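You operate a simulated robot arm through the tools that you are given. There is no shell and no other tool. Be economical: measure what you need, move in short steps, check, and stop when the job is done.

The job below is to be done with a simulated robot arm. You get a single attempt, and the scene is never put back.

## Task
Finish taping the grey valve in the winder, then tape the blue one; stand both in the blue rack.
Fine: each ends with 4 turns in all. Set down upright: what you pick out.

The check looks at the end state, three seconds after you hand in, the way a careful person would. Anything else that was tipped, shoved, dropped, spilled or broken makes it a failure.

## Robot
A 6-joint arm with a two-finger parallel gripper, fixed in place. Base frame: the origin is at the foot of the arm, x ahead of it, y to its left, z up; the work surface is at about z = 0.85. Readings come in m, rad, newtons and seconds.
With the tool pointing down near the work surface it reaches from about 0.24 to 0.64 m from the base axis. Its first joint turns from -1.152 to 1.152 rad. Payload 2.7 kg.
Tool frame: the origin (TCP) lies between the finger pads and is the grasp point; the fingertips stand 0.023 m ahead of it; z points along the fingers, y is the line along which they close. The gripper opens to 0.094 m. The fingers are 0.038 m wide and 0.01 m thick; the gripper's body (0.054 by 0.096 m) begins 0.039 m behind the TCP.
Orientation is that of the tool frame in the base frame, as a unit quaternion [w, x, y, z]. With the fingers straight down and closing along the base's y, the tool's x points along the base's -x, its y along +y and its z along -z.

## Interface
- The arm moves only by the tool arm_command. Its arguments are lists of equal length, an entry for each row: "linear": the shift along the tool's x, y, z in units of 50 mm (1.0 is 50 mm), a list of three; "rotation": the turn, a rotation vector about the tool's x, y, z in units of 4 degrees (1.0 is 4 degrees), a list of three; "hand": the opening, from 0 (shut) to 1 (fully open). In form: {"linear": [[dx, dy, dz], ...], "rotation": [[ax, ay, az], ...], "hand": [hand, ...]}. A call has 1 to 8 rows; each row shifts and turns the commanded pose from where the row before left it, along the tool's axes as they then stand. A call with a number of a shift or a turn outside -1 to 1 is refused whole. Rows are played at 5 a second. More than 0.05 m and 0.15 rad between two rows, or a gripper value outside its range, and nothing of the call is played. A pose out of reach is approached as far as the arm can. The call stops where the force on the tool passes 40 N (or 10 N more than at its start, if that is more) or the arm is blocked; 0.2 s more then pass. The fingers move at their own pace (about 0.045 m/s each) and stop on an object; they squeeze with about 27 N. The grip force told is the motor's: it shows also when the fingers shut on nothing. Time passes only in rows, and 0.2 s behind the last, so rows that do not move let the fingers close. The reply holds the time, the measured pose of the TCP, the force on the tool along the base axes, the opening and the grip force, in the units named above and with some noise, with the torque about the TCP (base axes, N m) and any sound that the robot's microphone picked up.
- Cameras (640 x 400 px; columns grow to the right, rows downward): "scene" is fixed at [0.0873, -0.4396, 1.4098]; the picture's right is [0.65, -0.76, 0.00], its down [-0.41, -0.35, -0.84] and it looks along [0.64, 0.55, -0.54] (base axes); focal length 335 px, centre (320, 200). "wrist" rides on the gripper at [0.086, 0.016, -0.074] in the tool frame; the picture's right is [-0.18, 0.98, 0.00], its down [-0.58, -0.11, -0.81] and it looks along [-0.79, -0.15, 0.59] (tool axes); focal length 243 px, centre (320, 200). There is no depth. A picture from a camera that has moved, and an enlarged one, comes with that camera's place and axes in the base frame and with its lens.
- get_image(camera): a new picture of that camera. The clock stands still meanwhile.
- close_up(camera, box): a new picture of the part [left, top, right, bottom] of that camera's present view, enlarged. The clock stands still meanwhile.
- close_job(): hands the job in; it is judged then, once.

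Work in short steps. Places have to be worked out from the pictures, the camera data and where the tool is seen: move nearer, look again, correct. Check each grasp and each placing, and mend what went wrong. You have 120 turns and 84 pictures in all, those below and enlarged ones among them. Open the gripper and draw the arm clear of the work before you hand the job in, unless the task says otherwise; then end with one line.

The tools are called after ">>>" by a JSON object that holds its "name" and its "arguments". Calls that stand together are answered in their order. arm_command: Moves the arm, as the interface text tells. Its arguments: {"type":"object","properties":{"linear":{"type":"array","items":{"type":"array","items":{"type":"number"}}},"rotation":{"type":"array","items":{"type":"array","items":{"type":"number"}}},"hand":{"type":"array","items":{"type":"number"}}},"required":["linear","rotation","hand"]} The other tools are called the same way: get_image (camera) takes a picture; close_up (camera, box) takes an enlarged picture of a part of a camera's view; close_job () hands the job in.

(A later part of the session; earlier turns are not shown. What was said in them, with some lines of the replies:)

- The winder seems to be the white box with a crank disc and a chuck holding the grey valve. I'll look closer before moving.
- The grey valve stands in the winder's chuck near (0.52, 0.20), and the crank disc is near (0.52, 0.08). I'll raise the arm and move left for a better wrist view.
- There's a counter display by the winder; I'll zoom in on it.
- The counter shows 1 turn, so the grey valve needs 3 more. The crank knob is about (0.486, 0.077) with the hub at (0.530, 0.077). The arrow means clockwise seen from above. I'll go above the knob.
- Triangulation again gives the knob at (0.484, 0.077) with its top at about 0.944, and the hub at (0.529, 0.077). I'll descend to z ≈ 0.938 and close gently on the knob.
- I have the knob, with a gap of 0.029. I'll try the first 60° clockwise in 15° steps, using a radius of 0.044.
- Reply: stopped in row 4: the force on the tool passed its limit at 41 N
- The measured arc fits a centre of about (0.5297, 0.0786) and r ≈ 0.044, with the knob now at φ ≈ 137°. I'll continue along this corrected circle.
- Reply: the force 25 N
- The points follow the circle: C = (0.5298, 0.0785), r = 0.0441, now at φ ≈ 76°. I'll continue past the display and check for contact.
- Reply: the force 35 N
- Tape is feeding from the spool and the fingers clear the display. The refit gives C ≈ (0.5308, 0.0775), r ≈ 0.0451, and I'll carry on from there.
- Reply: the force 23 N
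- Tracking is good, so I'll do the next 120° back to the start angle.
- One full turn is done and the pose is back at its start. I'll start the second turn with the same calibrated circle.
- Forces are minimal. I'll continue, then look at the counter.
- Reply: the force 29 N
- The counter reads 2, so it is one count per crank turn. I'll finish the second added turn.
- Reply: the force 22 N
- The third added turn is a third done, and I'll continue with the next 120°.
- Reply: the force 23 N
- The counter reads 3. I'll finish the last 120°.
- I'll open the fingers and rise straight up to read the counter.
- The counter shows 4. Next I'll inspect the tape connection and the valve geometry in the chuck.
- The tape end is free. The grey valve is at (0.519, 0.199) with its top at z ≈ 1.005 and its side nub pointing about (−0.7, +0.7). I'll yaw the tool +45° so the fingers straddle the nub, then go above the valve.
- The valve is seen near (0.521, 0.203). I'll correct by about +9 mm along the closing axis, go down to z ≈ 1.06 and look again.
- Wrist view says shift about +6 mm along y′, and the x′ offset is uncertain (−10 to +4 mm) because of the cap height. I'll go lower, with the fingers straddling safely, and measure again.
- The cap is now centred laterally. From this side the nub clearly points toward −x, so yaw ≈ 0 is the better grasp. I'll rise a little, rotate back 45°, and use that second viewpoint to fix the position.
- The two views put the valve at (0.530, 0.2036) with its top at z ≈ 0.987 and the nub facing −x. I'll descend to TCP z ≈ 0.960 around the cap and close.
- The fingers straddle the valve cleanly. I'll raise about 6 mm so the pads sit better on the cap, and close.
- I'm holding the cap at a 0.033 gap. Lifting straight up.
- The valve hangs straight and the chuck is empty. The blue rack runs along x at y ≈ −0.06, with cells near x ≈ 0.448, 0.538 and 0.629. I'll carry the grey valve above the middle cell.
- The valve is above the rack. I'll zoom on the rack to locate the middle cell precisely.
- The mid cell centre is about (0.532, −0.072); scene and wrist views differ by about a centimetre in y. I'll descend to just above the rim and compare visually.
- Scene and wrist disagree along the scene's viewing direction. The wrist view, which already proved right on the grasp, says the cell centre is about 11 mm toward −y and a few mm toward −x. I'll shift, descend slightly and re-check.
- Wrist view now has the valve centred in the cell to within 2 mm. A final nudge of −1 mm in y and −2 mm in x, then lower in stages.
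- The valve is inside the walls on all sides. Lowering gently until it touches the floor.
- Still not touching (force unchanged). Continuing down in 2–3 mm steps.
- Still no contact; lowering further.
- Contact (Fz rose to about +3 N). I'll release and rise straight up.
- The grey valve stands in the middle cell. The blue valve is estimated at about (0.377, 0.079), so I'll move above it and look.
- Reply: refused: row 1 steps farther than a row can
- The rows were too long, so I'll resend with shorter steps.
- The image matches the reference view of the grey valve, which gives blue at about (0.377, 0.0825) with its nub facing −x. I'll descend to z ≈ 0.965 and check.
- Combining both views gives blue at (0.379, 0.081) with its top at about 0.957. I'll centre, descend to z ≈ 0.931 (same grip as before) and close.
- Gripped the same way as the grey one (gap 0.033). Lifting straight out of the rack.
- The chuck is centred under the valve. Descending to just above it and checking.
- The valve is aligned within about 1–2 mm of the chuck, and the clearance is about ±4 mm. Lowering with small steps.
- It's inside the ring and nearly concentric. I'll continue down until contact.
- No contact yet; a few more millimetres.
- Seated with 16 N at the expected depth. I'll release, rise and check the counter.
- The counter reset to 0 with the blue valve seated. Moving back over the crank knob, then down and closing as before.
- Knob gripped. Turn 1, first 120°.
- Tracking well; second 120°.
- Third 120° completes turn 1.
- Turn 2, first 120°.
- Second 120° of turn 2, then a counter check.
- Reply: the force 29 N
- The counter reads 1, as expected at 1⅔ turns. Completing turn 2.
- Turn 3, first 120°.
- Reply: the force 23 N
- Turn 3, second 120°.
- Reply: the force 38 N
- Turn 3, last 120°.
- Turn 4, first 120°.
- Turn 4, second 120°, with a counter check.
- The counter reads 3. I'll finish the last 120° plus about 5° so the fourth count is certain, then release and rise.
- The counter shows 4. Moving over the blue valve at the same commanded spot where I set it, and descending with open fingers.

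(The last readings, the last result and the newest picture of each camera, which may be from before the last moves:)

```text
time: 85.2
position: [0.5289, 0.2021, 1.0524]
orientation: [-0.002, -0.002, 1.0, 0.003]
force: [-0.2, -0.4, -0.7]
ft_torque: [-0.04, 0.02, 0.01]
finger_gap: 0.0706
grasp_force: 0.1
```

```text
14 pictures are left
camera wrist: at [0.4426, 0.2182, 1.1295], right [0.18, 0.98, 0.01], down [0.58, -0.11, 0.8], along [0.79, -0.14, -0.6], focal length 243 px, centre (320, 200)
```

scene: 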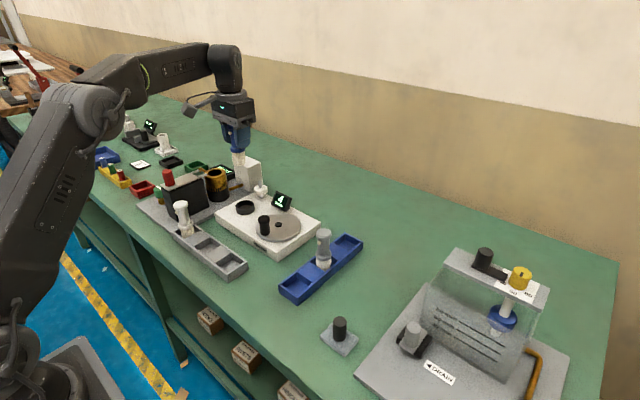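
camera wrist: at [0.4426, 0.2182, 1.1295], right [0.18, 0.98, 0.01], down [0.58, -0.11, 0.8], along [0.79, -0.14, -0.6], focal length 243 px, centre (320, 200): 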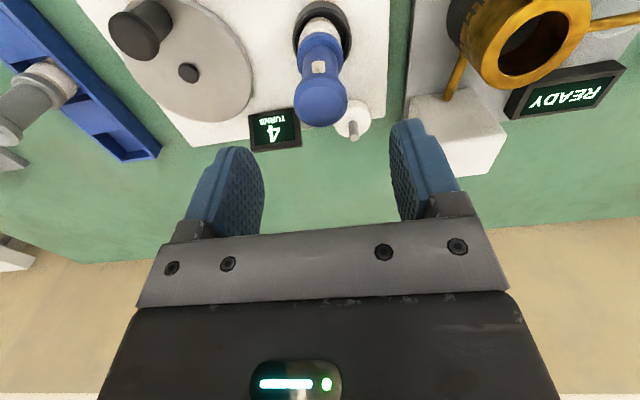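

It's centred on column 320. Descending to z ≈ 0.961 and closing.

>>> {"name": "arm_command", "arguments": {"linear": [[0, 0, 0.65], [0, 0, 0.65], [0, 0, 0.54], [0, 0, 0], [0, 0, 0], [0, 0, 0], [0, 0, 0], [0, 0, 0]], "rotation": [[0, 0, 0], [0, 0, 0], [0, 0, 0], [0, 0, 0], [0, 0, 0], [0, 0, 0], [0, 0, 0], [0, 0, 0]], "hand": [0.75, 0.75, 0.75, 0.75, 0, 0, 0, 0]}}

>>> {"name": "arm_command", "arguments": {"linear": [[0, 0, -0.3], [0, 0, -0.5], [0, 0, -0.6], [0, 0, -0.8], [0, 0, -0.8], [0, 0, 0]], "rotation": [[0, 0, 0], [0, 0, 0], [0, 0, 0], [0, 0, 0], [0, 0, 0], [0, 0, 0]], "hand": [0, 0, 0, 0, 0, 0]}}

>>> {"name": "get_image", "arguments": {"camera": "wrist"}}

```text
time: 87.0
position: [0.5293, 0.2018, 0.9608]
orientation: [-0.002, -0.001, 1.0, 0.002]
force: [0.2, 0.2, -0.4]
ft_torque: [0.01, 0.02, 0.0]
finger_gap: 0.0326
grasp_force: 26.7
```

```text
time: 88.4
position: [0.5336, 0.205, 1.1123]
orientation: [-0.003, -0.001, 1.0, 0.003]
force: [-0.5, 1.0, -1.5]
ft_torque: [0.03, 0.02, -0.02]
finger_gap: 0.033
grasp_force: 26.7
```

```text
13 pictures are left
camera wrist: at [0.4468, 0.2203, 1.1896], right [0.18, 0.98, 0.0], down [0.59, -0.11, 0.8], along [0.79, -0.14, -0.6], focal length 243 px, centre (320, 200)
```

wrist: 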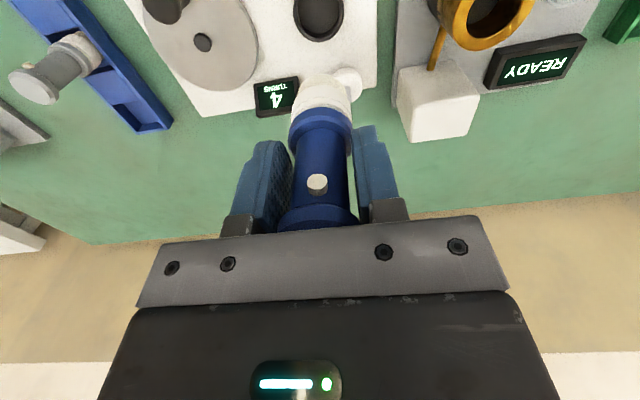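

Blue is lifted with its tape on. The near cell is one pitch (0.09 m) toward −x from the middle cell, at commanded (0.431, −0.079). Carrying it there at height.

>>> {"name": "arm_command", "arguments": {"linear": [[0.282, -0.811, 0], [0.282, -0.811, 0], [0.282, -0.811, 0], [0.282, -0.811, 0], [0.282, -0.81, 0], [0.282, -0.81, 0], [0.282, -0.81, 0], [0, 0, 0]], "rotation": [[0, 0, 0], [0, 0, 0], [0, 0, 0], [0, 0, 0], [0, 0, 0], [0, 0, 0], [0, 0, 0], [0, 0, 0]], "hand": [0, 0, 0, 0, 0, 0, 0, 0]}}

>>> {"name": "arm_command", "arguments": {"linear": [[0, 0, 0.6], [0, 0, 0.7], [0, 0, 0.7], [0, 0, 0.5], [0, 0, 0]], "rotation": [[0, 0, 0], [0, 0, 0], [0, 0, 0], [0, 0, 0], [0, 0, 0]], "hand": [0, 0, 0, 0, 0]}}

>>> {"name": "close_up", "arguments": {"camera": "wrist", "box": [250, 0, 390, 130]}}

>>> {"name": "close_up", "arguments": {"camera": "scene", "box": [260, 210, 371, 308]}}

```text
time: 90.2
position: [0.43, -0.0811, 1.1119]
orientation: [-0.001, -0.002, 1.0, 0.003]
force: [-0.5, 0.2, -1.8]
ft_torque: [0.01, -0.01, 0.02]
finger_gap: 0.0326
grasp_force: 26.9
```

```text
time: 91.4
position: [0.4343, -0.0785, 0.9861]
orientation: [-0.002, -0.002, 1.0, 0.003]
force: [-0.7, 0.0, -1.9]
ft_torque: [-0.03, 0.01, -0.04]
finger_gap: 0.0325
grasp_force: 27.1
```

```text
3.08 times, centred on (320, 65) of wrist
camera zoom: at [0.3472, -0.0635, 1.0616], right [0.18, 0.98, 0.01], down [0.58, -0.11, 0.8], along [0.79, -0.14, -0.6], focal length 746 px, centre (320, 615)
```

zoom: 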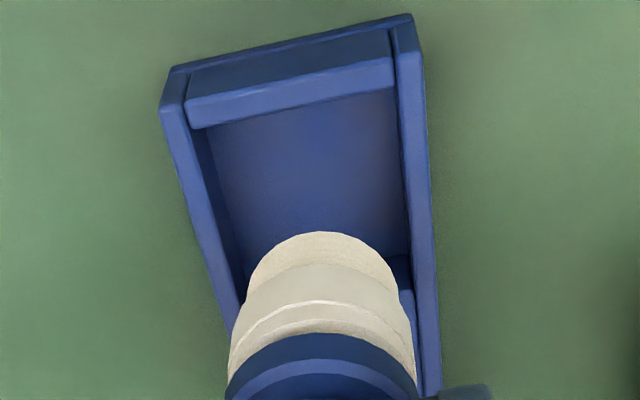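

```text
4.08 times, centred on (316, 259) of scene
camera zoom: at [0.0873, -0.4396, 1.4098], right [0.65, -0.76, 0.0], down [-0.41, -0.35, -0.84], along [0.64, 0.55, -0.54], focal length 1369 px, centre (338, -41)
```

zoom: 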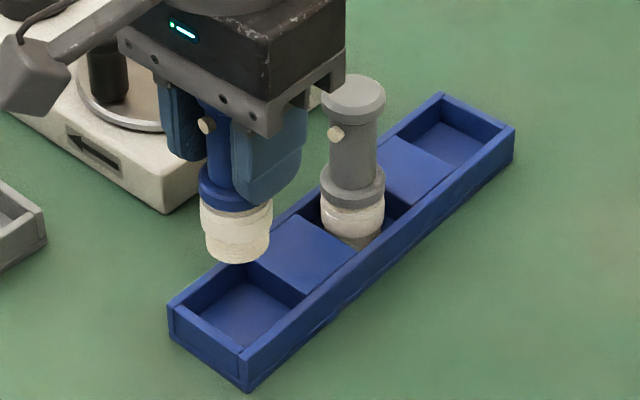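

The alignment needs about −2 mm in y; x is good. Nudging and lowering to rim level, then checking.

>>> {"name": "arm_command", "arguments": {"linear": [[0, -0.05, 0.2], [0, 0, 0.2], [0, 0, 0.2], [0, 0, 0.1], [0, 0, 0]], "rotation": [[0, 0, 0], [0, 0, 0], [0, 0, 0], [0, 0, 0], [0, 0, 0]], "hand": [0, 0, 0, 0, 0]}}

>>> {"name": "close_up", "arguments": {"camera": "wrist", "box": [250, 0, 390, 130]}}

>>> {"name": "close_up", "arguments": {"camera": "scene", "box": [260, 210, 371, 308]}}

```text
time: 92.6
position: [0.4325, -0.0835, 0.9496]
orientation: [-0.002, -0.002, 1.0, 0.003]
force: [0.0, 0.4, -2.1]
ft_torque: [0.0, -0.02, 0.0]
finger_gap: 0.0328
grasp_force: 27.1
```

```text
3.08 times, centred on (320, 65) of wrist
camera zoom: at [0.3457, -0.068, 1.0255], right [0.18, 0.98, 0.0], down [0.58, -0.11, 0.8], along [0.79, -0.14, -0.6], focal length 746 px, centre (320, 615)
```

zoom: 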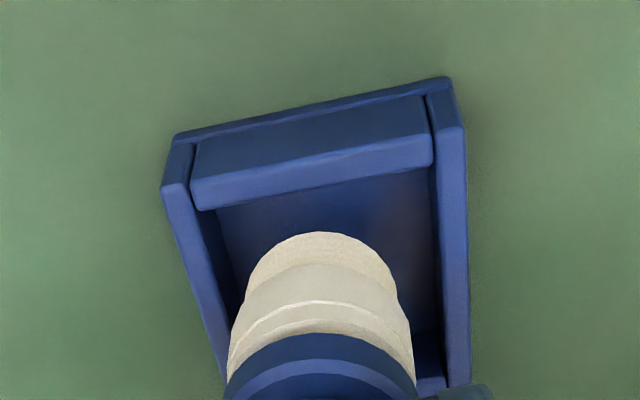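

```text
4.08 times, centred on (316, 259) of scene
camera zoom: at [0.0873, -0.4396, 1.4098], right [0.65, -0.76, 0.0], down [-0.41, -0.35, -0.84], along [0.64, 0.55, -0.54], focal length 1369 px, centre (338, -41)
```

zoom: 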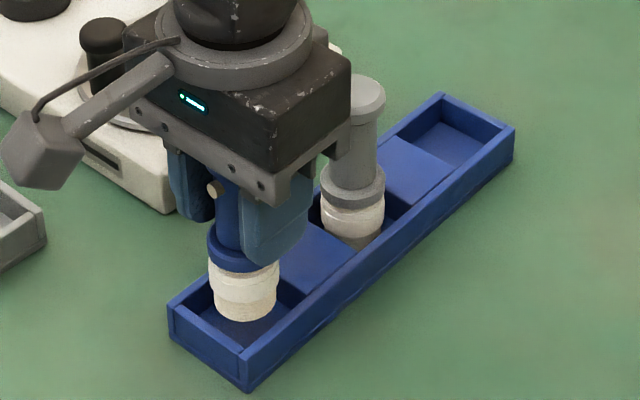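

Slightly over-shifted; +1.5 mm back in y, then down in small steps.

>>> {"name": "arm_command", "arguments": {"linear": [[0, 0.03, 0], [0, 0, 0.08], [0, 0, 0.08], [0, 0, 0.06], [0, 0, 0.04], [0, 0, 0]], "rotation": [[0, 0, 0], [0, 0, 0], [0, 0, 0], [0, 0, 0], [0, 0, 0], [0, 0, 0]], "hand": [0, 0, 0, 0, 0, 0]}}

```text
time: 94.0
position: [0.4321, -0.0814, 0.9377]
orientation: [-0.001, -0.002, 1.0, 0.003]
force: [-1.0, -0.3, -1.5]
ft_torque: [0.01, 0.0, 0.02]
finger_gap: 0.0324
grasp_force: 27.1
```

No contact yet; continuing in 2 mm steps.

>>> {"name": "arm_command", "arguments": {"linear": [[0, 0, 0.05], [0, 0, 0.05], [0, 0, 0.03], [0, 0, 0]], "rotation": [[0, 0, 0], [0, 0, 0], [0, 0, 0], [0, 0, 0]], "hand": [0, 0, 0, 0]}}

```text
time: 95.0
position: [0.4337, -0.0816, 0.9309]
orientation: [-0.002, -0.002, 1.0, 0.003]
force: [0.7, 0.2, -1.8]
ft_torque: [-0.02, -0.02, -0.02]
finger_gap: 0.0328
grasp_force: 26.8
```

Still free; a little more.

>>> {"name": "arm_command", "arguments": {"linear": [[0, 0, 0.03], [0, 0, 0.03], [0, 0, 0]], "rotation": [[0, 0, 0], [0, 0, 0], [0, 0, 0]], "hand": [0, 0, 0]}}

```text
time: 95.8
position: [0.4338, -0.0812, 0.9269]
orientation: [-0.002, -0.002, 1.0, 0.002]
force: [0.4, 0.0, -1.8]
ft_torque: [0.02, 0.0, 0.02]
finger_gap: 0.0328
grasp_force: 27.5
```

Still free; a further 2–3 mm.

>>> {"name": "arm_command", "arguments": {"linear": [[0, 0, 0.03], [0, 0, 0.03], [0, 0, 0]], "rotation": [[0, 0, 0], [0, 0, 0], [0, 0, 0]], "hand": [0, 0, 0]}}

>>> {"name": "close_up", "arguments": {"camera": "scene", "box": [260, 210, 371, 308]}}

```text
time: 96.6
position: [0.4321, -0.0817, 0.9249]
orientation: [0.0, -0.001, 1.0, 0.003]
force: [1.3, 3.9, 12.8]
ft_torque: [0.11, -0.01, -0.04]
finger_gap: 0.0326
grasp_force: 26.9
```

```text
4.08 times, centred on (316, 259) of scene
camera zoom: at [0.0872, -0.4394, 1.4099], right [0.65, -0.76, 0.0], down [-0.41, -0.35, -0.84], along [0.64, 0.55, -0.54], focal length 1369 px, centre (338, -41)
```

zoom: 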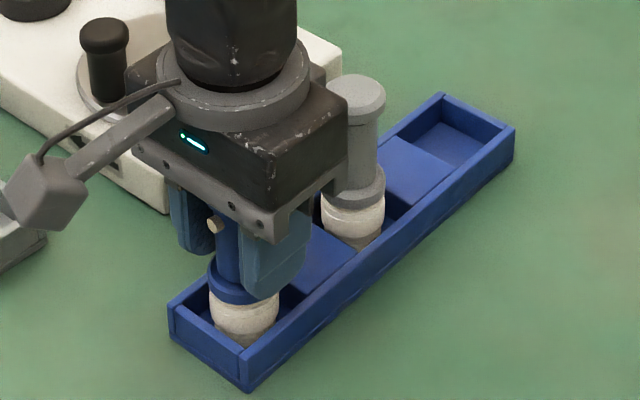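

It's on the floor (Fz ≈ 13 N). Easing off, releasing and rising.

>>> {"name": "arm_command", "arguments": {"linear": [[0, 0, -0.02], [0, 0, 0], [0, 0, 0], [0, 0, 0], [0, 0, -0.4], [0, 0, -0.9], [0, 0, -1], [0, 0, -1]], "rotation": [[0, 0, 0], [0, 0, 0], [0, 0, 0], [0, 0, 0], [0, 0, 0], [0, 0, 0], [0, 0, 0], [0, 0, 0]], "hand": [0.65, 0.65, 0.65, 0.65, 0.65, 0.65, 0.65, 0.65]}}

>>> {"name": "arm_command", "arguments": {"linear": [[0, 0, -1], [0, 0, -0.6], [0.5, 0, 0], [0, 0, 0]], "rotation": [[0, 0, 0], [0, 0, 0], [0, 0, 0], [0, 0, 0]], "hand": [1, 1, 1, 1]}}

>>> {"name": "close_up", "arguments": {"camera": "scene", "box": [200, 150, 380, 310]}}

>>> {"name": "get_image", "arguments": {"camera": "scene"}}

```text
time: 98.4
position: [0.4326, -0.0805, 1.0881]
orientation: [-0.002, -0.001, 1.0, 0.003]
force: [-0.7, -0.1, 0.6]
ft_torque: [0.01, 0.0, 0.02]
finger_gap: 0.0611
grasp_force: 0.0
```

```text
time: 99.4
position: [0.4083, -0.0812, 1.1717]
orientation: [-0.001, -0.002, 1.0, 0.003]
force: [-0.2, 0.4, 0.5]
ft_torque: [0.0, 0.0, 0.0]
finger_gap: 0.0938
grasp_force: 0.1
```

```text
2.50 times, centred on (290, 230) of scene
camera zoom: at [0.0873, -0.4396, 1.4098], right [0.65, -0.76, 0.0], down [-0.41, -0.35, -0.84], along [0.64, 0.55, -0.54], focal length 838 px, centre (395, 125)
```

zoom: 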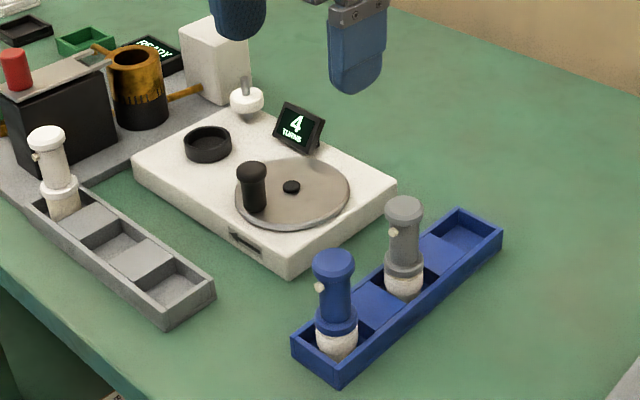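

```text
6 pictures are left
```

scene: 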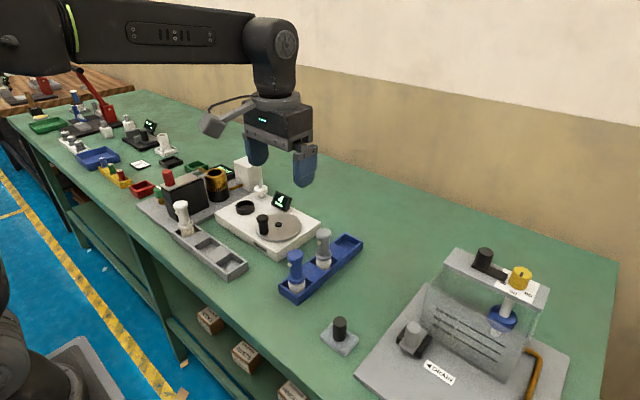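

Both valves stand upright in the blue rack, everything else is undisturbed, and the gripper is open and clear. Handing in.

>>> {"name": "close_job", "arguments": {}}

```text
The job is handed in.
```

Both valves, grey and blue, ended with 4 turns of tape on the winder's counter and now stand upright in the blue rack, and the job is handed in.
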